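You operate a simulated robot arm through the tools that you are given. There is no shell and no other tool. Be economical: measure what you need, move in short steps, check, and stop when the job is done.

You run a simulated two-armed robot. Do the job below in one go: nothing can be reset, and whatever is moved stays where it is left.

## Task
Carry the teal crate with both arms and set it on the top of the long table.
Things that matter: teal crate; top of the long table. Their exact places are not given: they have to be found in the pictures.

The check looks at the end state, three seconds after you hand in, the way a careful person would. Anything else that was tipped, shoved, dropped, spilled or broken makes it a failure.

## Robot
Two 7-joint arms with two-finger parallel grippers on one trunk, on a base that drives. Base frame: it is fixed to the floor where the robot stands at the start and does not move with it; the origin is under the middle of the robot, x ahead of it, y to its left, z up; the surface under the hand at the start is at about z = 0.8. Lengths are in m, angles in rad, forces in N, time in s.
The left shoulder is at the start at [0.062, 0.196, 1.079], the right one opposite. With the tool pointing down near the work surface each hand reaches from about 0.3 to 0.72 m from the robot's upright axis, wherever it stands, measured 20 degrees to its own side. Places, roughly: teal crate (34x25x15 cm) [0.5, 0.1, 0.9]; top of the long table [-0.8, -0.9, 0.8]. Payload 1.57 kg a hand.
The tool frame of a hand sits at the grasp point between the pads (the TCP): z along the fingers, y along the line on which they close. The tips reach 0.03 m beyond it. Largest opening 0.11 m; finger width 0.024, thickness 0.012; the body of the gripper, 0.048 by 0.112 m, starts 0.078 m behind the TCP.
Orientation is that of the tool frame in the base frame, as a unit quaternion [x, y, z, w]. With the fingers straight down and closing along the base's y, the tool's x points along the base's -x, its y along +y and its z along -z.

## Interface
- The arms move only by the tool servo_tool. It takes "left_series", "right_series" or both (then of equal length, played together; a hand with none holds still); each is a list of rows, each a list of 7 numbers: the turn, a rotation vector about the tool's x, y, z in rad, then the shift along the tool's x, y, z in m, then the closure, from 0 (fully open) to 1 (shut). In form: [[wx, wy, wz, dx, dy, dz, grip], ...]. A call has 1 to 12 rows; each row is the pose to reach, as a shift and turn from the pose commanded when the call began, along the tool's axes at that moment. Each row takes 0.2 s and may step no farther than 0.05 m and 0.15 rad from the row before; otherwise, or with a gripper value out of range, the whole call is refused. A pose out of reach is approached as far as the arm can. The call stops where the force on the tool passes 40 N (or 10 N more than at its start, if that is more) or the arm is blocked; 0.2 s more then pass. Each finger travels about 0.072 m/s and halts on what it meets, pressing with about 41 N; the grip force reading is that of the motor and also rises with nothing between the fingers. The clock runs only during rows and for 0.2 s after the last one: add rows that repeat a pose to give the fingers time. It gives the time, the measured TCP pose, the force on the tool (base axes), the opening and the grip force at its end, in the units of the frame above (readings bear some noise), with the torque about the TCP (base axes, N m) and any sound that the robot's microphone picked up.
- Cameras (640 x 400 px; columns grow to the right, rows downward): "scene" is now at [0.0812, -0.0406, 1.644]; the picture's right is [-0.63, -0.77, 0.00], its down [-0.70, 0.58, -0.42] and it looks along [0.32, -0.26, -0.91] (base axes); focal length 236 px, centre (320, 200). "left" rides on the left gripper at [0.07, -0.016, -0.141] in its tool frame; the picture's right is [0.23, 0.97, 0.00], its down [-0.85, 0.20, -0.48] and it looks along [-0.47, 0.11, 0.88] (tool axes); focal length 222 px, centre (320, 200). "right" rides on the right gripper at [0.07, 0.016, -0.141] in its tool frame; the picture's right is [-0.23, 0.97, 0.00], its down [-0.86, -0.20, -0.48] and it looks along [-0.47, -0.11, 0.88] (tool axes); focal length 222 px, centre (320, 200).
- capture(camera): a new picture of that camera. It takes no simulated time.
- lift_body(by): slides the trunk up (or, below 0, down) by that many m; the arms and the scene camera ride with it, the base frame stays. It gives what a move gives, with no picture.
- steer(legs): drives the robot by 1 to 6 legs, each [ahead, left, turn to the left] in m, m and rad, along the robot's own axes; the way and the turn of a leg run together, so that a leg with both is an arc; at most 1.5 m and 3.142 rad a leg. The arms and the cameras ride along, it lands a little off, and it stops where it bumps. It gives what a move gives.
- pan_tilt(pan, tilt): turns the head with the scene camera to pan (to the left, within 1.501 rad either way) and tilt (down, from -0.506 to 1.204), counted from straight ahead of the robot. It gives what a move gives.
- locate(camera, pixels): for up to 12 pixels [column, row] of the newest picture of that camera ("zoom" is the newest enlarged one), the place [x, y, z] in the base frame of the surface seen there, good to about 0.003 m. It takes no simulated time.
- close_up(camera, box): a new picture of the part [left, top, right, bottom] of that camera's present view, enlarged. It takes no simulated time.
- finish_job(): hands the job in; it is judged then, once.

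Go step by step. Measure first, check grasps and placings, and put right what went wrong. The budget is 80 turns and 62 pictures, counting those below and the enlarged ones. Unless the task says otherwise, let go and move clear before handing in, and close with one line.

The tools are called after "Request:" by a JSON object that holds its "api" and its "payload". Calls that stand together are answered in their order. servo_tool: Moves the arms, as the interface text tells. Its arguments: {"type":"object","properties":{"left_series":{"type":"array","items":{"type":"array","items":{"type":"number"}}},"right_series":{"type":"array","items":{"type":"array","items":{"type":"number"}}}},"required":[]} The other tools are called the same way: lift_body (by) slides the trunk up or down; steer (legs) drives the base; pan_tilt (pan, tilt) turns the head that bears the scene camera; capture (camera) takes a picture; locate (camera, pixels) gives the place of the surface under pixels of a picture; close_up (camera, box) takes an enlarged picture of a part of a camera's view; finish_job () hands the job in.

At the start:

```text
time_s: 0.0
left_tcp_pos: [0.5075, -0.0736, 1.1045]
left_ee_rot: [0.0, 1.0, 0.001, -0.001]
left_ft_force: [-0.7, -0.2, -0.3]
left_torque: [0.01, -0.01, 0.0]
left_gripper_width: 0.1101
left_finger_force: 0.0
right_tcp_pos: [0.3399, -0.3923, 1.1616]
right_ee_rot: [0.0, 1.0, 0.001, 0.001]
right_ft_force: [-0.3, 0.0, 0.0]
right_torque: [-0.01, 0.02, -0.02]
right_gripper_width: 0.1102
right_finger_force: 0.1
trunk travel left (down, up): [-0.675, 0.315]
robot x, y, heading: [0.0023, 0.0003, -0.0]
head pan, tilt: [-0.686, 1.14]
```

scene: 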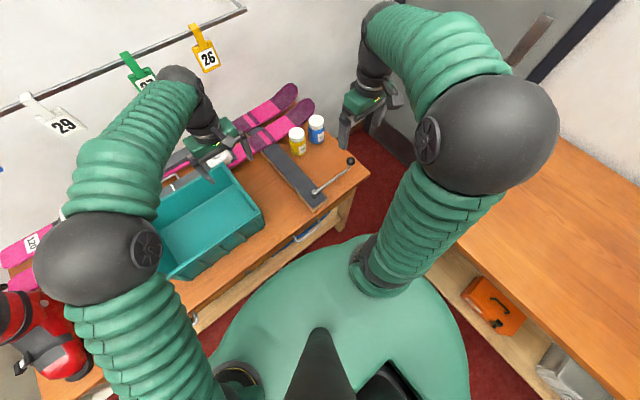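
right: 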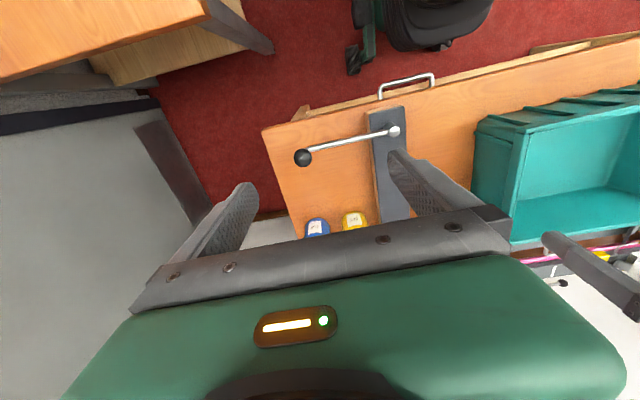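
left: 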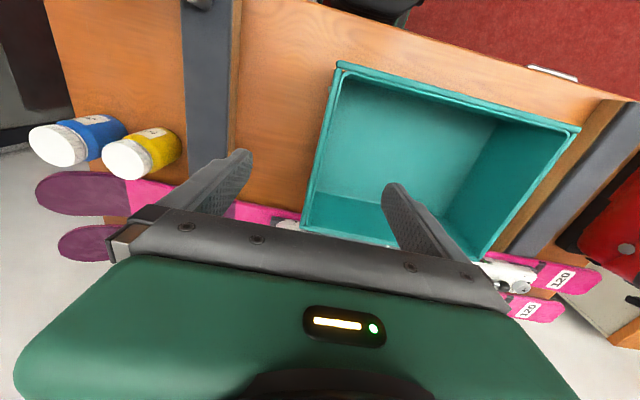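

The left picture shows the open teal crate with rim corners near (340,65), (578,128), (482,258), (303,228). I locate those and table spots, and turn the head to see the crate better.

Request:
{"api": "locate", "payload": {"camera": "left", "pixels": [[341, 66], [576, 129], [480, 256], [305, 226], [460, 98], [322, 150], [525, 200], [400, 120], [270, 100], [200, 100], [155, 150], [600, 110]]}}

Request:
{"api": "locate", "payload": {"camera": "scene", "pixels": [[560, 200], [480, 230], [620, 280], [540, 300], [560, 140], [635, 190], [350, 160], [290, 240], [460, 240], [630, 330]]}}

Request:
{"api": "pan_tilt", "payload": {"pan": 0.1, "tilt": 0.9}}

Request:
{"api": "capture", "payload": {"camera": "scene"}}

```text
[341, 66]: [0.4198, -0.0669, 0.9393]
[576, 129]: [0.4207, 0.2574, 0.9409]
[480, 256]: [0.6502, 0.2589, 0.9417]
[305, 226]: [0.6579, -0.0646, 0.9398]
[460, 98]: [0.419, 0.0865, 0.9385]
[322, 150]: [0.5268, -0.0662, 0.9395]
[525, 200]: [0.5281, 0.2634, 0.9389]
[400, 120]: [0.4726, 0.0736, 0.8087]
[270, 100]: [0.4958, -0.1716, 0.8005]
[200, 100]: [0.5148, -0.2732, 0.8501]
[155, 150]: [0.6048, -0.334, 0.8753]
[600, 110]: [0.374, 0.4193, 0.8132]
```

```text
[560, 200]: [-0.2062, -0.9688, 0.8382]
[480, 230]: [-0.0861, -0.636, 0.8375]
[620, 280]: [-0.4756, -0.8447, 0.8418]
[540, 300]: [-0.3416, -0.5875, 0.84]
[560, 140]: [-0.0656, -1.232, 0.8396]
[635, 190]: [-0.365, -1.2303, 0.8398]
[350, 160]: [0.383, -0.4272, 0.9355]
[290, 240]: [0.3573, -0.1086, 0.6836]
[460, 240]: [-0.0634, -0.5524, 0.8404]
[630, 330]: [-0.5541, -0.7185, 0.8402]
```

```text
time_s: 1.1
left_tcp_pos: [0.5078, -0.0727, 1.1047]
left_ee_rot: [0.0, 1.0, 0.0, 0.001]
left_ft_force: [-0.2, 0.1, -1.1]
left_torque: [0.01, 0.03, 0.05]
left_gripper_width: 0.1101
left_finger_force: 0.0
right_tcp_pos: [0.3405, -0.3933, 1.1612]
right_ee_rot: [-0.001, 1.0, 0.001, 0.001]
right_ft_force: [-0.3, -0.6, -0.8]
right_torque: [0.04, 0.0, 0.02]
right_gripper_width: 0.1101
right_finger_force: 0.1
trunk travel left (down, up): [-0.675, 0.315]
robot x, y, heading: [-0.001, -0.0018, 0.004]
head pan, tilt: [0.099, 0.901]
```

```text
58 pictures are left
```

scene: 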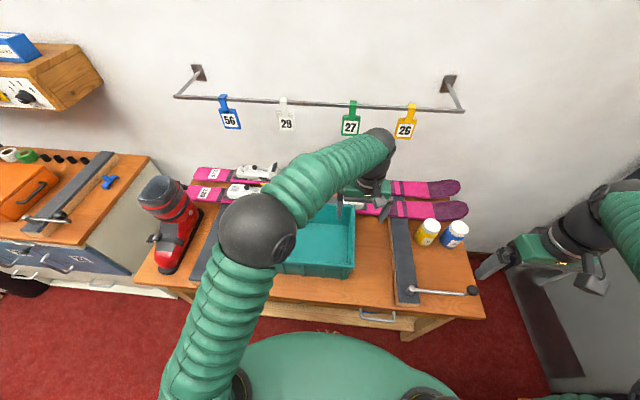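

The crate's rim is at z≈0.94, x 0.42–0.66, y −0.067–0.26, long side along y; the long table's top is at z≈0.84 to the right. I look around to the right for the table's extents and obstacles.

Request:
{"api": "locate", "payload": {"camera": "scene", "pixels": [[180, 97], [465, 110], [230, 118], [165, 200], [410, 200], [220, 200], [250, 170], [430, 188], [400, 310], [180, 250], [85, 60], [580, 350]]}}

Request:
{"api": "pan_tilt", "payload": {"pan": -1.5, "tilt": 0.6}}

Request:
{"api": "capture", "payload": {"camera": "scene"}}

```text
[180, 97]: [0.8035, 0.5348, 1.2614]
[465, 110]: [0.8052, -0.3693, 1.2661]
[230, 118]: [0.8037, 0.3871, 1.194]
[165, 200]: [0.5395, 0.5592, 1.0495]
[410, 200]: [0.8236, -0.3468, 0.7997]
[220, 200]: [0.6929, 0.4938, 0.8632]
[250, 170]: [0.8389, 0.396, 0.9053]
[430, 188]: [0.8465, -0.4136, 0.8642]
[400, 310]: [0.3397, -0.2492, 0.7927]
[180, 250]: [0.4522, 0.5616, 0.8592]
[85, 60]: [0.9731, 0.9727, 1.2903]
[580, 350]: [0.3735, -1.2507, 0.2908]
```

```text
time_s: 2.8
left_tcp_pos: [0.5076, -0.0721, 1.1033]
left_ee_rot: [0.0, 1.0, 0.0, 0.0]
left_ft_force: [0.0, 0.1, -0.3]
left_torque: [0.0, 0.01, -0.02]
left_gripper_width: 0.1102
left_finger_force: 0.0
right_tcp_pos: [0.3401, -0.3912, 1.1619]
right_ee_rot: [0.0, 1.0, 0.0, 0.001]
right_ft_force: [0.0, 0.4, -0.6]
right_torque: [0.0, 0.0, 0.0]
right_gripper_width: 0.1104
right_finger_force: 0.1
trunk travel left (down, up): [-0.675, 0.315]
robot x, y, heading: [-0.0006, -0.0004, 0.001]
head pan, tilt: [-1.499, 0.6]
```

```text
57 pictures are left
```

scene: 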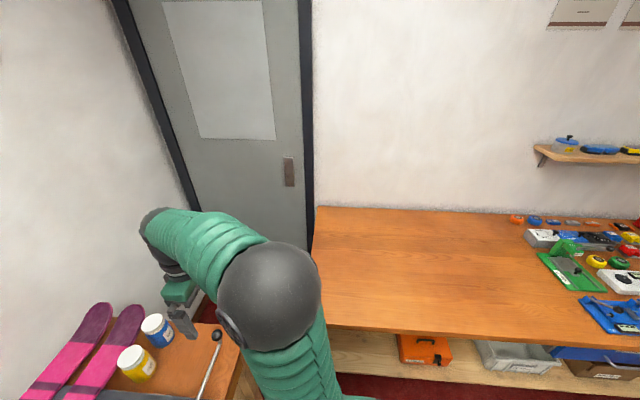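

The long table's free stretch is right in view (bare wood between columns 315–520). I measure its edges, and look further round at the floor where a dark bag appeared in the right-hand picture.

Request:
{"api": "locate", "payload": {"camera": "scene", "pixels": [[316, 210], [326, 320], [500, 343], [500, 220], [545, 260], [590, 300], [420, 260], [400, 335], [335, 380], [520, 240], [600, 350], [535, 235]]}}

Request:
{"api": "locate", "payload": {"camera": "right", "pixels": [[420, 20], [355, 60], [240, 40], [300, 50], [265, 130], [590, 45], [20, 60]]}}

Request:
{"api": "pan_tilt", "payload": {"pan": -1.5, "tilt": 1.1}}

Request:
{"api": "capture", "payload": {"camera": "scene"}}

```text
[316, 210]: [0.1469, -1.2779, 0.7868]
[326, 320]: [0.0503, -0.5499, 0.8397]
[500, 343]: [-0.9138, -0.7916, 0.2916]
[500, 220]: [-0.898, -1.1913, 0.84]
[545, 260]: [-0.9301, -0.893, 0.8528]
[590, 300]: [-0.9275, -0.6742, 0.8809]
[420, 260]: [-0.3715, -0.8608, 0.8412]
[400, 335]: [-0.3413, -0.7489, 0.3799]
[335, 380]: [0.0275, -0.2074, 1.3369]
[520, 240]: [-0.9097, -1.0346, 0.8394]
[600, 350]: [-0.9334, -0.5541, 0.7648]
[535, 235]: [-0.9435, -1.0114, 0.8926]
```

```text
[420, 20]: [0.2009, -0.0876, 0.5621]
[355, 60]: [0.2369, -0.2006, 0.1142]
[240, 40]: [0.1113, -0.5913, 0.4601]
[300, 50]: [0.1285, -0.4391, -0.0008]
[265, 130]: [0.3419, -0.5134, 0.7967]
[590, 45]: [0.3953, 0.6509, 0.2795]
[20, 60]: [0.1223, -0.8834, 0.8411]
```

```text
time_s: 3.7
left_tcp_pos: [0.507, -0.0719, 1.1028]
left_ee_rot: [0.0, 1.0, 0.001, 0.0]
left_ft_force: [0.1, -0.2, 0.0]
left_torque: [-0.02, -0.03, 0.0]
left_gripper_width: 0.1101
left_finger_force: 0.1
right_tcp_pos: [0.3391, -0.3923, 1.1607]
right_ee_rot: [0.0, 1.0, 0.001, 0.0]
right_ft_force: [0.7, 0.8, -0.2]
right_torque: [0.0, 0.02, 0.0]
right_gripper_width: 0.1101
right_finger_force: 0.1
trunk travel left (down, up): [-0.675, 0.315]
robot x, y, heading: [-0.0022, 0.0022, -0.003]
head pan, tilt: [-1.499, 1.1]
```

```text
56 pictures are left
```

scene: 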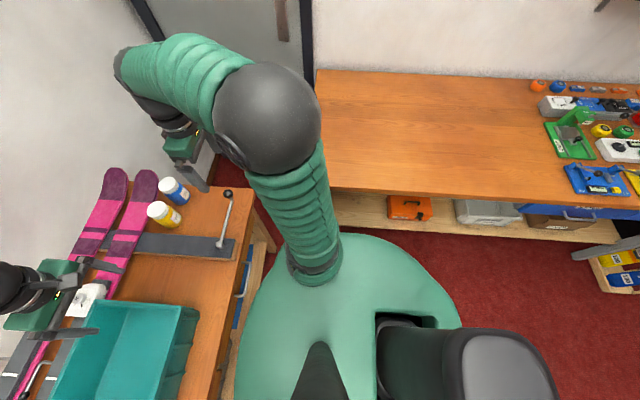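

The table top spans x≈0.05 to −0.9 free, front edge y≈−0.55, z 0.84; the dark thing is only the robot's own rear. I zoom on the crate and move both hands over its short walls, keeping height.

Request:
{"api": "servo_tool", "payload": {"left_series": [[0, 0, 0, -0.004, 0.042, 0, 0], [0, 0, 0, -0.008, 0.084, 0, 0], [0, 0, 0, -0.011, 0.126, 0, 0], [0, 0, 0, -0.015, 0.168, 0, 0], [0, 0, 0, -0.019, 0.209, 0, 0], [0, 0, 0, -0.022, 0.251, 0, 0], [0, 0, 0, -0.026, 0.293, 0, 0], [0, 0, 0, -0.03, 0.335, 0, 0]], "right_series": [[0, 0, 0, -0.0246, 0.0406, 0.0075, 0], [0, 0, 0, -0.0492, 0.0812, 0.015, 0], [0, 0, 0, -0.0738, 0.1218, 0.0225, 0], [0, 0, 0, -0.0984, 0.1624, 0.03, 0], [0, 0, 0, -0.123, 0.203, 0.0375, 0], [0, 0, 0, -0.1476, 0.2436, 0.045, 0], [0, 0, 0, -0.1722, 0.2842, 0.0525, 0], [0, 0, 0, -0.1968, 0.3248, 0.06, 0]]}}

Request:
{"api": "pan_tilt", "payload": {"pan": 0.1, "tilt": 0.95}}

Request:
{"api": "capture", "payload": {"camera": "scene"}}

Request:
{"api": "capture", "payload": {"camera": "left"}}

Request:
{"api": "capture", "payload": {"camera": "right"}}

```text
time_s: 5.5
left_tcp_pos: [0.5394, 0.2677, 1.1013]
left_ee_rot: [0.0, 1.0, -0.001, -0.002]
left_ft_force: [0.5, 1.1, -0.6]
left_torque: [-0.05, -0.03, 0.02]
left_gripper_width: 0.1099
left_finger_force: 0.0
right_tcp_pos: [0.5359, -0.0634, 1.0979]
right_ee_rot: [0.0, 1.0, -0.001, -0.001]
right_ft_force: [1.3, -0.7, 0.2]
right_torque: [-0.06, -0.01, -0.01]
right_gripper_width: 0.11
right_finger_force: 0.0
trunk travel left (down, up): [-0.675, 0.315]
robot x, y, heading: [0.0039, -0.0003, 0.001]
head pan, tilt: [-1.499, 1.1]
```

```text
time_s: 7.2
left_tcp_pos: [0.5374, 0.265, 1.1036]
left_ee_rot: [0.0, 1.0, -0.001, -0.001]
left_ft_force: [-0.4, 0.0, 0.5]
left_torque: [-0.01, 0.02, -0.02]
left_gripper_width: 0.1098
left_finger_force: 0.0
right_tcp_pos: [0.5343, -0.067, 1.0993]
right_ee_rot: [0.0, 1.0, 0.0, 0.001]
right_ft_force: [-0.2, -0.1, 0.4]
right_torque: [-0.01, 0.02, 0.02]
right_gripper_width: 0.1099
right_finger_force: 0.0
trunk travel left (down, up): [-0.675, 0.315]
robot x, y, heading: [0.0006, -0.0026, 0.002]
head pan, tilt: [0.099, 0.949]
```

```text
55 pictures are left
```

scene: 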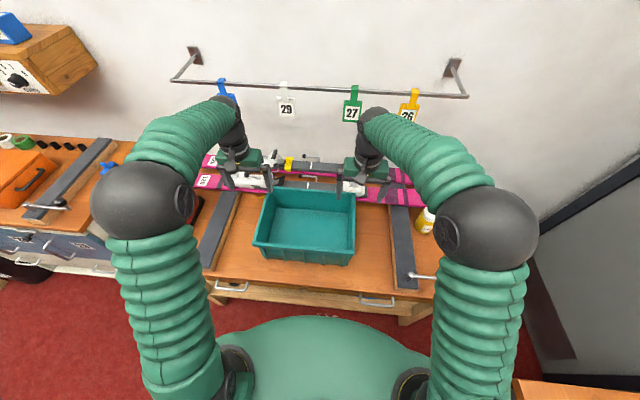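

```text
54 pictures are left
```

left: 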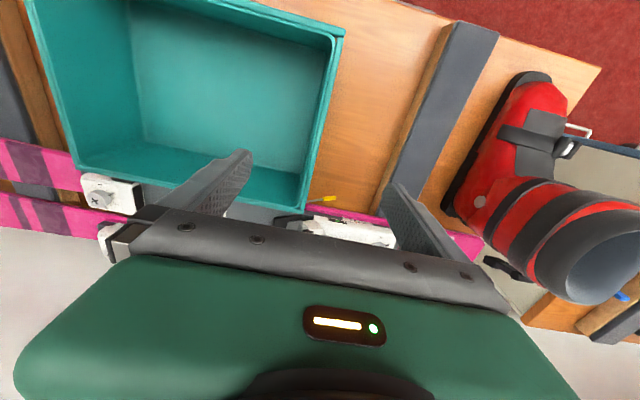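

```text
53 pictures are left
```

right: 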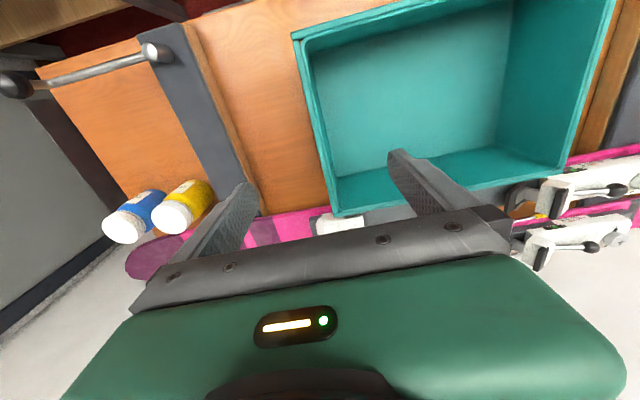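

Both hands hover over the short walls; their rims run (338,35)-(303,208) in the left and (297,38)-(335,212) in the right picture. I measure the rim's inner and outer edges near the middle.

Request:
{"api": "locate", "payload": {"camera": "left", "pixels": [[318, 120], [321, 120], [324, 120], [327, 120], [330, 120], [315, 120], [310, 120], [335, 120], [337, 38], [303, 206], [334, 150], [395, 150]]}}

Request:
{"api": "locate", "payload": {"camera": "right", "pixels": [[308, 120], [311, 120], [314, 120], [317, 120], [320, 120], [323, 120], [326, 120], [298, 40], [336, 210], [300, 130], [555, 168], [240, 150]]}}

Request:
{"api": "close_up", "payload": {"camera": "left", "box": [220, 20, 420, 220]}}

```text
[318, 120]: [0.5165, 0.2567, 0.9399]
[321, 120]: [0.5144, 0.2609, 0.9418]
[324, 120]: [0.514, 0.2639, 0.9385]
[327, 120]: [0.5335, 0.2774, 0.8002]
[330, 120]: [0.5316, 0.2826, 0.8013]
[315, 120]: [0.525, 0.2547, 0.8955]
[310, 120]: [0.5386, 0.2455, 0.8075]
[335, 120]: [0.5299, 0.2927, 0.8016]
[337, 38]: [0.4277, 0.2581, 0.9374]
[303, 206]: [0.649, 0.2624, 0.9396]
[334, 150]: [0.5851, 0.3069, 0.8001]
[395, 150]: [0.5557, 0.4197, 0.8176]
```

```text
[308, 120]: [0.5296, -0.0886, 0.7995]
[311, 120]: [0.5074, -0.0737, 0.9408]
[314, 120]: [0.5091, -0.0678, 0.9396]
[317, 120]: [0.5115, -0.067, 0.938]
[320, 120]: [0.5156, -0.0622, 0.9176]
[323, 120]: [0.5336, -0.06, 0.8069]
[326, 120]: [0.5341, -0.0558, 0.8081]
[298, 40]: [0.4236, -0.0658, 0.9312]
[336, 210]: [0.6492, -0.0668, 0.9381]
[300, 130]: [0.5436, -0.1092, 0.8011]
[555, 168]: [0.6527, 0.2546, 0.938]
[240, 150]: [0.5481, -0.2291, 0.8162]
```

```text
2.00 times, centred on (320, 120) of left
```

zoom: 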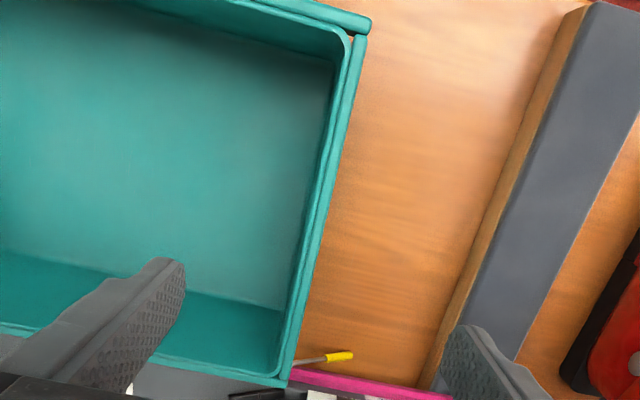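

The walls are thin and upright: left at y≈0.255–0.266, right at y≈−0.075–−0.064. I lower both hands astride them to TCP z≈0.905.

Request:
{"api": "servo_tool", "payload": {"left_series": [[0, 0, 0, -0.001, -0.004, 0.04, 0], [0, 0, 0, -0.001, -0.004, 0.08, 0], [0, 0, 0, -0.001, -0.004, 0.12, 0], [0, 0, 0, -0.001, -0.004, 0.16, 0], [0, 0, 0, -0.001, -0.004, 0.197, 0], [0, 0, 0, -0.001, -0.004, 0.197, 0]], "right_series": [[0, 0, 0, -0.004, -0.002, 0.04, 0], [0, 0, 0, -0.004, -0.002, 0.08, 0], [0, 0, 0, -0.004, -0.002, 0.12, 0], [0, 0, 0, -0.004, -0.002, 0.16, 0], [0, 0, 0, -0.004, -0.002, 0.193, 0], [0, 0, 0, -0.004, -0.002, 0.193, 0]]}}

Request:
{"api": "capture", "payload": {"camera": "scene"}}

Request:
{"api": "capture", "payload": {"camera": "left"}}

Request:
{"api": "capture", "payload": {"camera": "right"}}

```text
time_s: 8.6
left_tcp_pos: [0.5368, 0.2601, 0.9074]
left_ee_rot: [-0.001, 1.0, -0.001, 0.001]
left_ft_force: [-0.1, 0.1, -0.1]
left_torque: [-0.02, 0.02, 0.03]
left_gripper_width: 0.1098
left_finger_force: 0.1
right_tcp_pos: [0.5383, -0.0643, 0.9106]
right_ee_rot: [0.0, 1.0, 0.001, 0.0]
right_ft_force: [0.3, 0.1, 0.5]
right_torque: [0.0, 0.01, -0.02]
right_gripper_width: 0.1099
right_finger_force: 0.0
trunk travel left (down, up): [-0.675, 0.315]
robot x, y, heading: [0.0006, -0.0023, 0.002]
head pan, tilt: [0.099, 0.949]
```

```text
51 pictures are left
```

scene: 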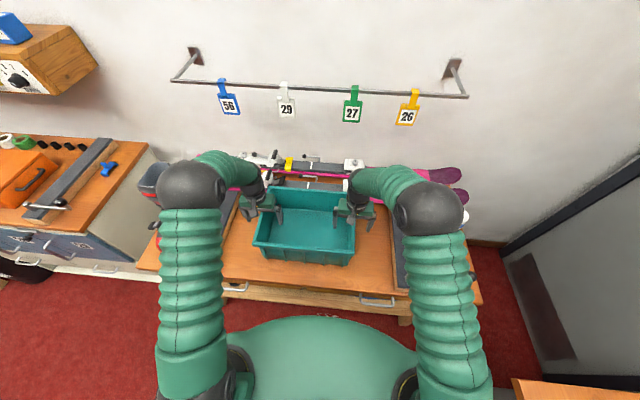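

```text
50 pictures are left
```

left: 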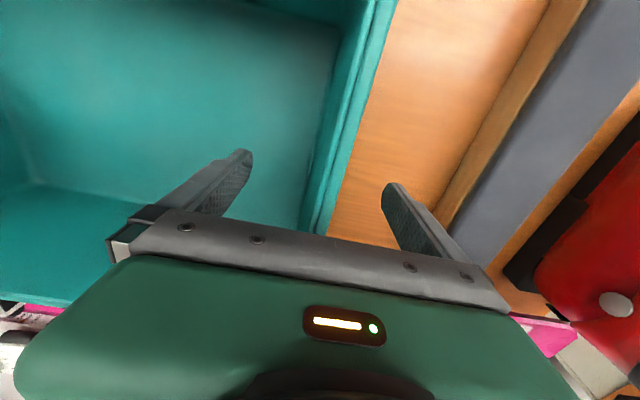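

```text
49 pictures are left
```

right: 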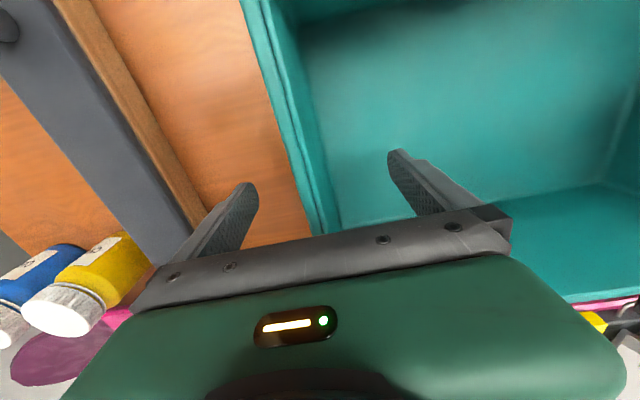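

Both walls lie between open fingers (left wall about (345,150), right about (300,150)) with no contact force. I close both grippers.

Request:
{"api": "servo_tool", "payload": {"left_series": [[0, 0, 0, 0, 0, 0, 0.5], [0, 0, 0, 0, 0, 0, 0.9], [0, 0, 0, 0, 0, 0, 1], [0, 0, 0, 0, 0, 0, 1], [0, 0, 0, 0, 0, 0, 1], [0, 0, 0, 0, 0, 0, 1]], "right_series": [[0, 0, 0, 0, 0, 0, 0.5], [0, 0, 0, 0, 0, 0, 0.9], [0, 0, 0, 0, 0, 0, 1], [0, 0, 0, 0, 0, 0, 1], [0, 0, 0, 0, 0, 0, 1], [0, 0, 0, 0, 0, 0, 1]]}}

Request:
{"api": "locate", "payload": {"camera": "scene", "pixels": [[190, 185], [165, 190], [145, 180], [435, 205], [205, 160]]}}

```text
time_s: 10.0
left_tcp_pos: [0.5373, 0.2605, 0.9074]
left_ee_rot: [0.0, 1.0, 0.001, -0.001]
left_ft_force: [1.5, 18.8, 0.2]
left_torque: [-0.78, -0.03, -0.26]
left_gripper_width: 0.0116
left_finger_force: 29.2
right_tcp_pos: [0.5397, -0.0665, 0.9105]
right_ee_rot: [0.001, 1.0, -0.001, 0.0]
right_ft_force: [0.1, -21.2, 5.1]
right_torque: [1.17, 0.5, 0.16]
right_gripper_width: 0.0121
right_finger_force: 29.1
trunk travel left (down, up): [-0.675, 0.315]
robot x, y, heading: [-0.0016, -0.0013, 0.0]
head pan, tilt: [0.099, 0.949]
```

```text
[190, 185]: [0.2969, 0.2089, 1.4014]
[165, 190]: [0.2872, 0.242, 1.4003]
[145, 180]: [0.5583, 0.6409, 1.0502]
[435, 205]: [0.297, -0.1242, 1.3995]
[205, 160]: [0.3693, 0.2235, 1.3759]
```

Both grips sit on walls (openings 0.0116 and 0.0121 m), with about 20 N of sideways squeeze between the hands. I ease each hand outward 2 mm to relieve it.

Request:
{"api": "servo_tool", "payload": {"left_series": [[0, 0, 0, 0, 0.002, 0, 1], [0, 0, 0, 0, 0.002, 0, 1]], "right_series": [[0, 0, 0, 0, -0.002, 0, 1], [0, 0, 0, 0, -0.002, 0, 1]]}}

```text
time_s: 10.6
left_tcp_pos: [0.5369, 0.2607, 0.9076]
left_ee_rot: [-0.001, 1.0, -0.001, 0.0]
left_ft_force: [2.4, 8.6, 2.2]
left_torque: [0.84, 1.04, 0.02]
left_gripper_width: 0.012
left_finger_force: 29.1
right_tcp_pos: [0.5401, -0.0679, 0.9111]
right_ee_rot: [0.0, 1.0, 0.001, 0.0]
right_ft_force: [-0.9, -8.8, 11.7]
right_torque: [-0.13, 0.97, -0.08]
right_gripper_width: 0.0119
right_finger_force: 29.1
trunk travel left (down, up): [-0.675, 0.315]
robot x, y, heading: [0.0014, 0.0005, -0.001]
head pan, tilt: [0.099, 0.949]
```

The squeeze fell to about 9 N. I lift the trunk 3 cm to test the grasp.

Request:
{"api": "lift_body", "payload": {"by": 0.03}}

Request:
{"api": "capture", "payload": {"camera": "scene"}}

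```text
time_s: 11.3
left_tcp_pos: [0.5378, 0.2602, 0.9366]
left_ee_rot: [-0.001, 1.0, -0.001, -0.001]
left_ft_force: [-0.6, 3.4, -7.4]
left_torque: [0.96, -0.15, 0.06]
left_gripper_width: 0.012
left_finger_force: 28.6
right_tcp_pos: [0.5411, -0.0678, 0.9395]
right_ee_rot: [0.0, 1.0, 0.0, 0.0]
right_ft_force: [0.1, -4.2, -0.5]
right_torque: [0.13, 0.15, -0.14]
right_gripper_width: 0.0119
right_finger_force: 28.8
trunk travel left (down, up): [-0.705, 0.285]
robot x, y, heading: [-0.0009, -0.0019, -0.002]
head pan, tilt: [0.099, 0.949]
```

```text
48 pictures are left
```

scene: 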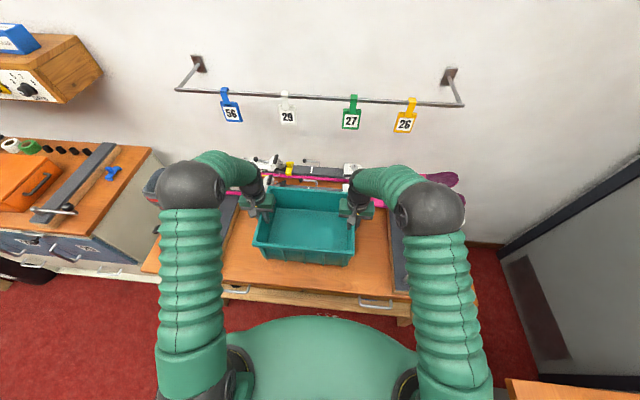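

The crate rose with the hands (total load ~8 N, openings unchanged). I lift a further 0.17 m to clear everything.

Request:
{"api": "lift_body", "payload": {"by": 0.17}}

Request:
{"api": "capture", "payload": {"camera": "scene"}}

Request:
{"api": "pan_tilt", "payload": {"pan": 1.5, "tilt": 0.8}}

Request:
{"api": "capture", "payload": {"camera": "scene"}}

Request:
{"api": "pan_tilt", "payload": {"pan": -1.5, "tilt": 0.8}}

Request:
{"api": "capture", "payload": {"camera": "scene"}}

```text
time_s: 13.3
left_tcp_pos: [0.5377, 0.2609, 1.1064]
left_ee_rot: [0.0, 1.0, -0.001, -0.001]
left_ft_force: [0.4, -6.6, -6.5]
left_torque: [0.95, 0.12, 0.02]
left_gripper_width: 0.012
left_finger_force: 29.6
right_tcp_pos: [0.5409, -0.0667, 1.1086]
right_ee_rot: [-0.001, 1.0, 0.001, 0.001]
right_ft_force: [0.4, 6.7, -0.5]
right_torque: [0.06, -0.13, -0.12]
right_gripper_width: 0.0119
right_finger_force: 29.4
trunk travel left (down, up): [-0.875, 0.115]
robot x, y, heading: [0.002, -0.0006, -0.005]
head pan, tilt: [0.099, 0.949]
```

```text
47 pictures are left
```

scene: 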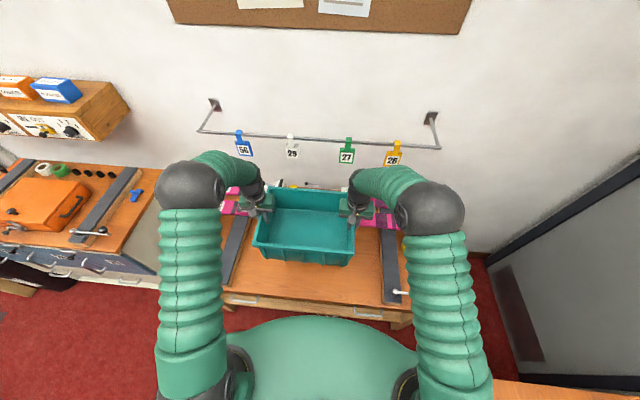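

```text
time_s: 14.8
left_tcp_pos: [0.5384, 0.2621, 1.108]
left_ee_rot: [-0.001, 1.0, 0.0, -0.001]
left_ft_force: [-0.7, -11.8, -6.8]
left_torque: [0.96, 0.06, -0.01]
left_gripper_width: 0.0119
left_finger_force: 29.0
right_tcp_pos: [0.541, -0.068, 1.1093]
right_ee_rot: [0.0, 1.0, 0.0, 0.0]
right_ft_force: [0.6, 12.3, -1.1]
right_torque: [0.08, -0.05, -0.14]
right_gripper_width: 0.0119
right_finger_force: 29.2
trunk travel left (down, up): [-0.875, 0.115]
robot x, y, heading: [-0.002, -0.002, -0.001]
head pan, tilt: [1.499, 0.799]
```

```text
46 pictures are left
```

scene: 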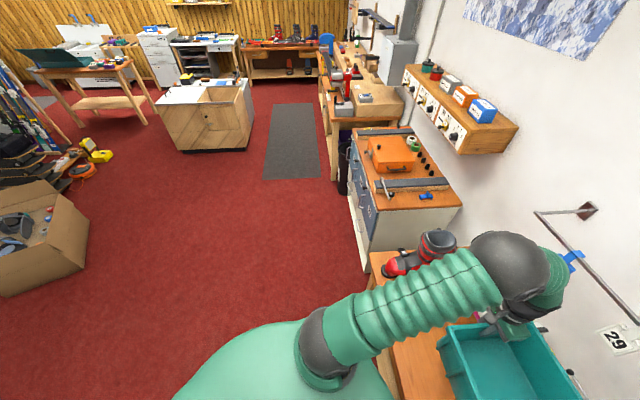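

```text
time_s: 17.4
left_tcp_pos: [0.5376, 0.2613, 1.1064]
left_ee_rot: [0.0, 1.0, 0.0, -0.001]
left_ft_force: [0.7, -17.7, -6.5]
left_torque: [0.95, -0.01, -0.02]
left_gripper_width: 0.0119
left_finger_force: 29.0
right_tcp_pos: [0.5415, -0.0677, 1.1104]
right_ee_rot: [0.0, 1.0, 0.0, 0.001]
right_ft_force: [0.3, 18.1, -1.1]
right_torque: [0.03, 0.04, -0.1]
right_gripper_width: 0.0118
right_finger_force: 28.7
trunk travel left (down, up): [-0.875, 0.115]
robot x, y, heading: [-0.0008, 0.0035, -0.002]
head pan, tilt: [-1.499, 0.799]
```

```text
45 pictures are left
```

scene: 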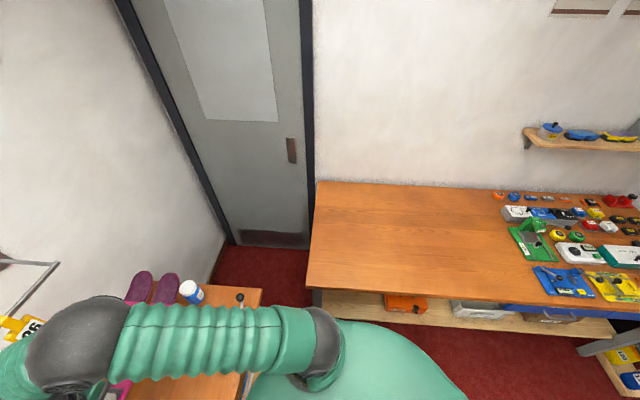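

The load is held, but an outward pull between the hands is creeping up (18 N), so I move each hand back in by 1 mm. The floor behind looks clear; I check the cardboard box's and the nearest table items' places on the newest picture too.

Request:
{"api": "servo_tool", "payload": {"left_series": [[0, 0, 0, 0, -0.001, 0, 1], [0, 0, 0, 0, -0.001, 0, 1], [0, 0, 0, 0, -0.001, 0, 1]], "right_series": [[0, 0, 0, 0, 0.001, 0, 1], [0, 0, 0, 0, 0.001, 0, 1], [0, 0, 0, 0, 0.001, 0, 1]]}}

Request:
{"api": "locate", "payload": {"camera": "scene", "pixels": [[505, 215], [510, 230], [535, 280], [495, 195], [600, 380], [620, 330], [340, 300], [500, 290], [316, 290], [420, 200], [242, 295], [190, 290]]}}

```text
time_s: 18.2
left_tcp_pos: [0.5387, 0.2615, 1.1056]
left_ee_rot: [0.0, 1.0, 0.0, -0.001]
left_ft_force: [0.5, -10.7, -7.5]
left_torque: [0.52, 0.34, 0.24]
left_gripper_width: 0.0117
left_finger_force: 29.2
right_tcp_pos: [0.5412, -0.0676, 1.1106]
right_ee_rot: [0.0, 1.0, 0.0, 0.0]
right_ft_force: [-1.5, 10.3, 0.4]
right_torque: [0.67, -0.39, 0.26]
right_gripper_width: 0.0119
right_finger_force: 29.3
trunk travel left (down, up): [-0.875, 0.115]
robot x, y, heading: [-0.002, -0.0012, -0.003]
head pan, tilt: [-1.499, 0.799]
```

```text
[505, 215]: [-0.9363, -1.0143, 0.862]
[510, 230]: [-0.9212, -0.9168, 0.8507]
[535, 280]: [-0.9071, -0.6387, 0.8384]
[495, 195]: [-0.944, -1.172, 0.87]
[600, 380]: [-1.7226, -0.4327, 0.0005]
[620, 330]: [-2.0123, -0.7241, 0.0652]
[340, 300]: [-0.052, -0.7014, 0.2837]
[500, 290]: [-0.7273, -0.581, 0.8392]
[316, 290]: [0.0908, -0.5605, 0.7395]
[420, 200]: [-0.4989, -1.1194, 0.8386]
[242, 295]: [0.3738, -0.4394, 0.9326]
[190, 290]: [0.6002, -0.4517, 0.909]
```

The outward pull dropped to ~10 N; I take another 1 mm each and then drive back 0.45 m, away from the bench.

Request:
{"api": "servo_tool", "payload": {"left_series": [[0, 0, 0, 0, -0.001, 0, 1], [0, 0, 0, 0, -0.001, 0, 1]], "right_series": [[0, 0, 0, 0, 0.001, 0, 1], [0, 0, 0, 0, 0.001, 0, 1]]}}

Request:
{"api": "steer", "payload": {"legs": [[-0.45, 0, 0]]}}

```text
time_s: 18.8
left_tcp_pos: [0.5388, 0.261, 1.1074]
left_ee_rot: [0.0, 1.0, 0.001, 0.0]
left_ft_force: [1.7, 0.0, -9.1]
left_torque: [0.39, 0.1, 0.12]
left_gripper_width: 0.0119
left_finger_force: 29.5
right_tcp_pos: [0.5421, -0.0671, 1.1094]
right_ee_rot: [0.001, 1.0, -0.001, 0.0]
right_ft_force: [-1.2, -0.3, 0.6]
right_torque: [1.24, -0.1, 0.28]
right_gripper_width: 0.012
right_finger_force: 29.8
trunk travel left (down, up): [-0.875, 0.115]
robot x, y, heading: [-0.0006, -0.0015, -0.0]
head pan, tilt: [-1.499, 0.799]
```

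```text
time_s: 21.6
left_tcp_pos: [0.0748, 0.2598, 1.1061]
left_ee_rot: [0.003, 1.0, 0.0, -0.002]
left_ft_force: [1.8, 25.5, -8.6]
left_torque: [0.26, -0.09, 0.05]
left_gripper_width: 0.012
left_finger_force: 28.9
right_tcp_pos: [0.0761, -0.0696, 1.1091]
right_ee_rot: [0.003, 1.0, -0.001, -0.002]
right_ft_force: [-1.0, -26.2, 1.3]
right_torque: [1.19, 0.13, 0.29]
right_gripper_width: 0.0115
right_finger_force: 28.6
trunk travel left (down, up): [-0.875, 0.115]
robot x, y, heading: [-0.4688, 0.0034, -0.01]
head pan, tilt: [-1.499, 0.799]
```

The move went well, but the hands now squeeze inward with 26 N and growing; the neutral lies in between, so I ease each hand out 1.5 mm.

Request:
{"api": "servo_tool", "payload": {"left_series": [[0, 0, 0, 0, 0.0015, 0, 1], [0, 0, 0, 0, 0.0015, 0, 1], [0, 0, 0, 0, 0.0015, 0, 1]], "right_series": [[0, 0, 0, 0, -0.0015, 0, 1], [0, 0, 0, 0, -0.0015, 0, 1], [0, 0, 0, 0, -0.0015, 0, 1]]}}

Request:
{"api": "steer", "payload": {"legs": [[0, 0, -0.8]]}}

```text
time_s: 22.4
left_tcp_pos: [0.0718, 0.2587, 1.1094]
left_ee_rot: [0.004, 1.0, -0.002, 0.0]
left_ft_force: [0.1, -13.0, -7.4]
left_torque: [0.74, -0.29, 0.09]
left_gripper_width: 0.0118
left_finger_force: 29.3
right_tcp_pos: [0.0715, -0.0682, 1.1116]
right_ee_rot: [0.004, 1.0, 0.0, 0.0]
right_ft_force: [-0.8, 12.4, -0.2]
right_torque: [0.32, 0.28, 0.14]
right_gripper_width: 0.0117
right_finger_force: 29.1
trunk travel left (down, up): [-0.875, 0.115]
robot x, y, heading: [-0.4668, -0.0003, -0.011]
head pan, tilt: [-1.499, 0.799]
```

```text
time_s: 24.9
left_tcp_pos: [0.0937, -0.2024, 1.1094]
left_ee_rot: [0.392, 0.92, -0.002, 0.001]
left_ft_force: [-17.1, -18.1, -7.1]
left_torque: [0.73, -0.37, 0.14]
left_gripper_width: 0.0117
left_finger_force: 29.4
right_tcp_pos: [-0.1409, -0.4322, 1.1116]
right_ee_rot: [0.392, 0.92, -0.002, 0.0]
right_ft_force: [17.8, 18.3, -0.5]
right_torque: [-0.03, -0.36, 0.03]
right_gripper_width: 0.012
right_finger_force: 29.4
trunk travel left (down, up): [-0.875, 0.115]
robot x, y, heading: [-0.4671, 0.0042, -0.805]
head pan, tilt: [-1.499, 0.799]
```

The turn's first half went fine; an outward pull of ~25 N remains, so I bring the hands in 0.8 mm each and finish the turn.

Request:
{"api": "servo_tool", "payload": {"left_series": [[0, 0, 0, 0, -0.0008, 0, 1], [0, 0, 0, 0, -0.0008, 0, 1]], "right_series": [[0, 0, 0, 0, 0.0008, 0, 1], [0, 0, 0, 0, 0.0008, 0, 1]]}}

Request:
{"api": "steer", "payload": {"legs": [[0, 0, -0.766]]}}

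Request:
{"api": "pan_tilt", "payload": {"pan": 0.0, "tilt": 0.9}}

Request:
{"api": "capture", "payload": {"camera": "scene"}}

```text
time_s: 25.5
left_tcp_pos: [0.0918, -0.2038, 1.1096]
left_ee_rot: [0.392, 0.92, -0.001, 0.001]
left_ft_force: [5.8, 4.9, -7.8]
left_torque: [-0.06, -0.48, -0.11]
left_gripper_width: 0.0119
left_finger_force: 28.8
right_tcp_pos: [-0.1438, -0.4309, 1.1121]
right_ee_rot: [0.392, 0.92, -0.001, 0.001]
right_ft_force: [-4.6, -5.3, 1.2]
right_torque: [0.98, -0.43, 0.03]
right_gripper_width: 0.0118
right_finger_force: 29.1
trunk travel left (down, up): [-0.875, 0.115]
robot x, y, heading: [-0.4654, -0.0005, -0.802]
head pan, tilt: [-1.499, 0.799]
```

```text
time_s: 27.9
left_tcp_pos: [-0.2106, -0.5348, 1.1099]
left_ee_rot: [0.711, 0.703, -0.002, 0.0]
left_ft_force: [22.0, -0.4, -9.3]
left_torque: [0.27, -0.46, -0.13]
left_gripper_width: 0.0117
left_finger_force: 29.7
right_tcp_pos: [-0.5389, -0.533, 1.1119]
right_ee_rot: [0.712, 0.703, -0.002, 0.001]
right_ft_force: [-21.5, 0.3, 0.9]
right_torque: [-0.27, -1.02, -0.03]
right_gripper_width: 0.0119
right_finger_force: 29.6
trunk travel left (down, up): [-0.875, 0.115]
robot x, y, heading: [-0.4677, 0.0051, -1.585]
head pan, tilt: [-1.499, 0.799]
```

```text
time_s: 29.5
left_tcp_pos: [-0.2128, -0.5332, 1.111]
left_ee_rot: [0.711, 0.703, -0.002, 0.002]
left_ft_force: [1.1, -0.1, -7.6]
left_torque: [-0.24, -0.39, -0.03]
left_gripper_width: 0.0119
left_finger_force: 28.7
right_tcp_pos: [-0.5397, -0.5313, 1.1144]
right_ee_rot: [0.712, 0.702, -0.004, 0.002]
right_ft_force: [-1.0, 0.3, 0.6]
right_torque: [0.27, -0.94, 0.11]
right_gripper_width: 0.0118
right_finger_force: 29.6
trunk travel left (down, up): [-0.875, 0.115]
robot x, y, heading: [-0.4654, -0.0016, -1.585]
head pan, tilt: [0.0, 0.901]
```

```text
44 pictures are left
```

scene: 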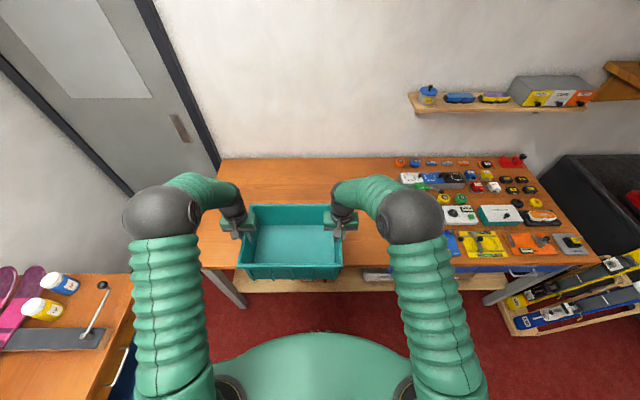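

Facing the long table with the crate held level at about (−0.375, −0.532) and forces calm. I drive ahead 0.22 m so the crate lies well inside the edge at y −0.55.

Request:
{"api": "steer", "payload": {"legs": [[0.22, 0, 0]]}}

Request:
{"api": "capture", "payload": {"camera": "scene"}}

```text
time_s: 31.2
left_tcp_pos: [-0.2166, -0.7529, 1.1144]
left_ee_rot: [0.713, 0.702, -0.003, 0.003]
left_ft_force: [1.1, 0.2, -6.9]
left_torque: [0.27, -0.27, -0.06]
left_gripper_width: 0.0122
left_finger_force: 28.9
right_tcp_pos: [-0.5449, -0.7497, 1.1153]
right_ee_rot: [0.712, 0.702, -0.004, 0.002]
right_ft_force: [-1.9, 1.3, 0.1]
right_torque: [-0.25, -0.86, 0.09]
right_gripper_width: 0.0118
right_finger_force: 29.6
trunk travel left (down, up): [-0.875, 0.115]
robot x, y, heading: [-0.4688, -0.2227, -1.585]
head pan, tilt: [0.0, 0.901]
```

```text
43 pictures are left
```

scene: 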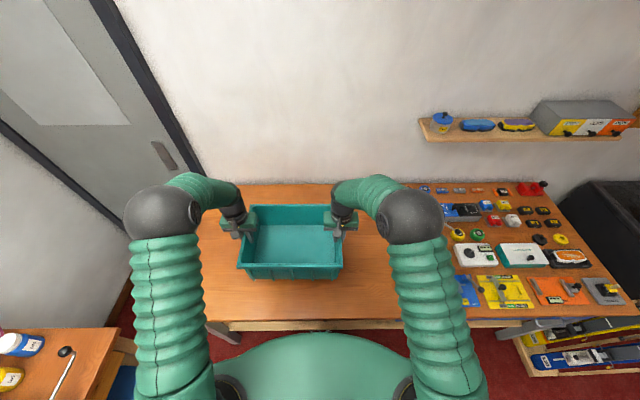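

The crate hangs over the table at about (−0.38, −0.75), fully inside the edges; its bottom is near z 1.005. I lower 0.14 m and look.

Request:
{"api": "lift_body", "payload": {"by": -0.14}}

Request:
{"api": "capture", "payload": {"camera": "scene"}}

```text
time_s: 32.9
left_tcp_pos: [-0.2156, -0.7552, 0.9719]
left_ee_rot: [0.712, 0.702, -0.002, 0.003]
left_ft_force: [0.8, -0.4, -7.3]
left_torque: [-0.1, -0.26, 0.03]
left_gripper_width: 0.0116
left_finger_force: 29.2
right_tcp_pos: [-0.5432, -0.7514, 0.9754]
right_ee_rot: [0.712, 0.702, -0.003, 0.002]
right_ft_force: [-1.8, 0.7, -0.4]
right_torque: [0.11, -0.88, 0.14]
right_gripper_width: 0.0121
right_finger_force: 29.3
trunk travel left (down, up): [-0.735, 0.255]
robot x, y, heading: [-0.4683, -0.2213, -1.584]
head pan, tilt: [0.0, 0.901]
```

```text
42 pictures are left
```

scene: 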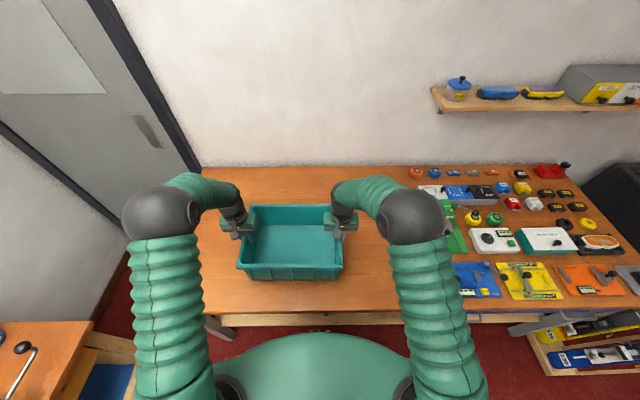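

About 2.5 cm remains to the top. I lower 0.022 m.

Request:
{"api": "lift_body", "payload": {"by": -0.022}}

```text
time_s: 33.6
left_tcp_pos: [-0.2156, -0.7541, 0.9504]
left_ee_rot: [0.712, 0.702, -0.003, 0.002]
left_ft_force: [0.5, -0.6, -7.7]
left_torque: [0.04, -0.27, 0.03]
left_gripper_width: 0.0121
left_finger_force: 29.0
right_tcp_pos: [-0.5446, -0.7519, 0.9529]
right_ee_rot: [0.712, 0.702, -0.003, 0.003]
right_ft_force: [-0.5, 0.0, 0.1]
right_torque: [-0.04, -0.89, 0.11]
right_gripper_width: 0.0121
right_finger_force: 29.3
trunk travel left (down, up): [-0.713, 0.277]
robot x, y, heading: [-0.4719, -0.2226, -1.584]
head pan, tilt: [0.0, 0.901]
```

No contact yet; I lower 4 mm more.

Request:
{"api": "lift_body", "payload": {"by": -0.004}}

```text
time_s: 34.1
left_tcp_pos: [-0.2163, -0.7548, 0.947]
left_ee_rot: [0.712, 0.702, -0.002, 0.002]
left_ft_force: [2.8, -3.3, 5.3]
left_torque: [1.06, 0.1, 0.03]
left_gripper_width: 0.0117
left_finger_force: 29.3
right_tcp_pos: [-0.5448, -0.7525, 0.9511]
right_ee_rot: [0.712, 0.702, -0.004, 0.003]
right_ft_force: [-0.8, -2.6, 12.1]
right_torque: [0.91, -0.52, 0.22]
right_gripper_width: 0.0118
right_finger_force: 29.4
trunk travel left (down, up): [-0.709, 0.281]
robot x, y, heading: [-0.4696, -0.2203, -1.584]
head pan, tilt: [0.0, 0.901]
```

The table now carries the crate (hand forces turned upward, +5 and +12 N). I open both grippers.

Request:
{"api": "servo_tool", "payload": {"left_series": [[0, 0, 0, 0, 0, 0, 0.8], [0, 0, 0, 0, 0, 0, 0.4], [0, 0, 0, 0, 0, 0, 0], [0, 0, 0, 0, 0, 0, 0], [0, 0, 0, 0, 0, 0, 0], [0, 0, 0, 0, 0, 0, 0]], "right_series": [[0, 0, 0, 0, 0, 0, 0.8], [0, 0, 0, 0, 0, 0, 0.4], [0, 0, 0, 0, 0, 0, 0], [0, 0, 0, 0, 0, 0, 0], [0, 0, 0, 0, 0, 0, 0], [0, 0, 0, 0, 0, 0, 0]]}}

Request:
{"api": "capture", "payload": {"camera": "left"}}

Request:
{"api": "capture", "payload": {"camera": "right"}}

```text
time_s: 35.5
left_tcp_pos: [-0.2162, -0.7538, 0.9465]
left_ee_rot: [0.712, 0.702, -0.002, 0.002]
left_ft_force: [0.2, -0.3, -0.4]
left_torque: [0.01, -0.04, -0.03]
left_gripper_width: 0.1101
left_finger_force: 0.2
right_tcp_pos: [-0.5444, -0.7519, 0.9495]
right_ee_rot: [0.712, 0.702, -0.004, 0.002]
right_ft_force: [-0.1, 0.3, 0.6]
right_torque: [0.01, -0.01, 0.03]
right_gripper_width: 0.1105
right_finger_force: 0.0
trunk travel left (down, up): [-0.709, 0.281]
robot x, y, heading: [-0.4731, -0.2187, -1.585]
head pan, tilt: [0.0, 0.901]
```

```text
41 pictures are left
```

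left: 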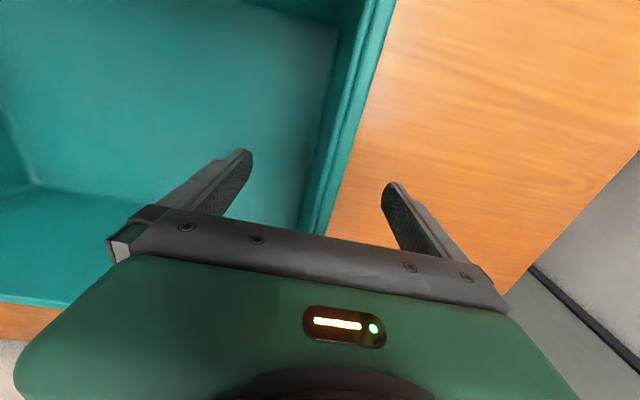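

```text
40 pictures are left
```

right: 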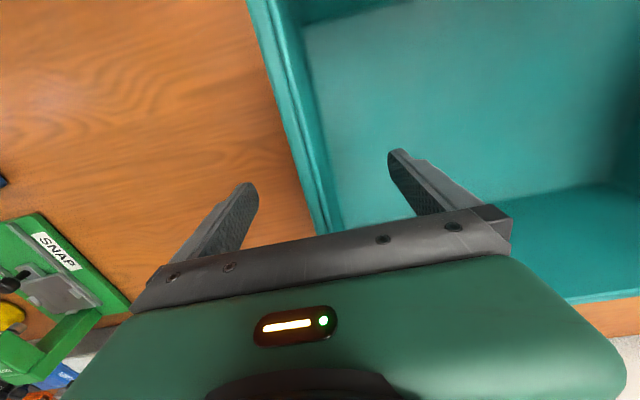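

Both hands are open and free of the walls, forces near zero. I raise the trunk 0.2 m and back off to check.

Request:
{"api": "lift_body", "payload": {"by": 0.2}}

Request:
{"api": "steer", "payload": {"legs": [[-0.3, 0, 0]]}}

Request:
{"api": "capture", "payload": {"camera": "scene"}}

```text
time_s: 37.7
left_tcp_pos: [-0.2161, -0.7546, 1.1461]
left_ee_rot: [0.712, 0.702, -0.003, 0.002]
left_ft_force: [0.0, -0.3, 0.8]
left_torque: [-0.02, -0.04, 0.03]
left_gripper_width: 0.1097
left_finger_force: 0.1
right_tcp_pos: [-0.5439, -0.7515, 1.1492]
right_ee_rot: [0.712, 0.702, -0.005, 0.002]
right_ft_force: [-0.5, 0.8, -0.7]
right_torque: [0.03, -0.01, 0.01]
right_gripper_width: 0.11
right_finger_force: 0.1
trunk travel left (down, up): [-0.909, 0.081]
robot x, y, heading: [-0.468, -0.2201, -1.583]
head pan, tilt: [0.0, 0.901]
```

```text
time_s: 39.7
left_tcp_pos: [-0.2103, -0.4499, 1.1445]
left_ee_rot: [0.71, 0.704, -0.001, 0.002]
left_ft_force: [-0.1, 0.3, 0.4]
left_torque: [-0.01, -0.02, -0.01]
left_gripper_width: 0.1099
left_finger_force: 0.0
right_tcp_pos: [-0.5376, -0.4494, 1.1476]
right_ee_rot: [0.71, 0.704, -0.002, 0.001]
right_ft_force: [-0.1, -0.3, -0.4]
right_torque: [0.01, -0.01, 0.02]
right_gripper_width: 0.1099
right_finger_force: 0.2
trunk travel left (down, up): [-0.909, 0.081]
robot x, y, heading: [-0.4668, 0.0871, -1.581]
head pan, tilt: [0.0, 0.901]
```

```text
39 pictures are left
```

scene: 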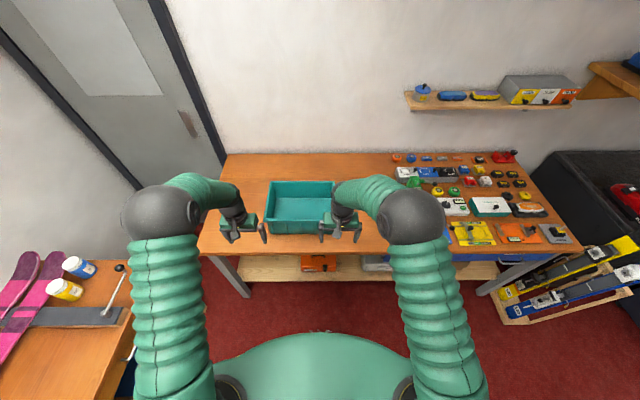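

The crate stands level on the long table (pixels (267,180)–(335,235)), clear of the edge and the small items, and both hands are off it. I hand in.

Request:
{"api": "finish_job", "payload": {}}

```text
The job is handed in.
```

The teal crate was carried with both arms and now stands upright on the top of the long table; both hands are clear, and I saw nothing else disturbed.
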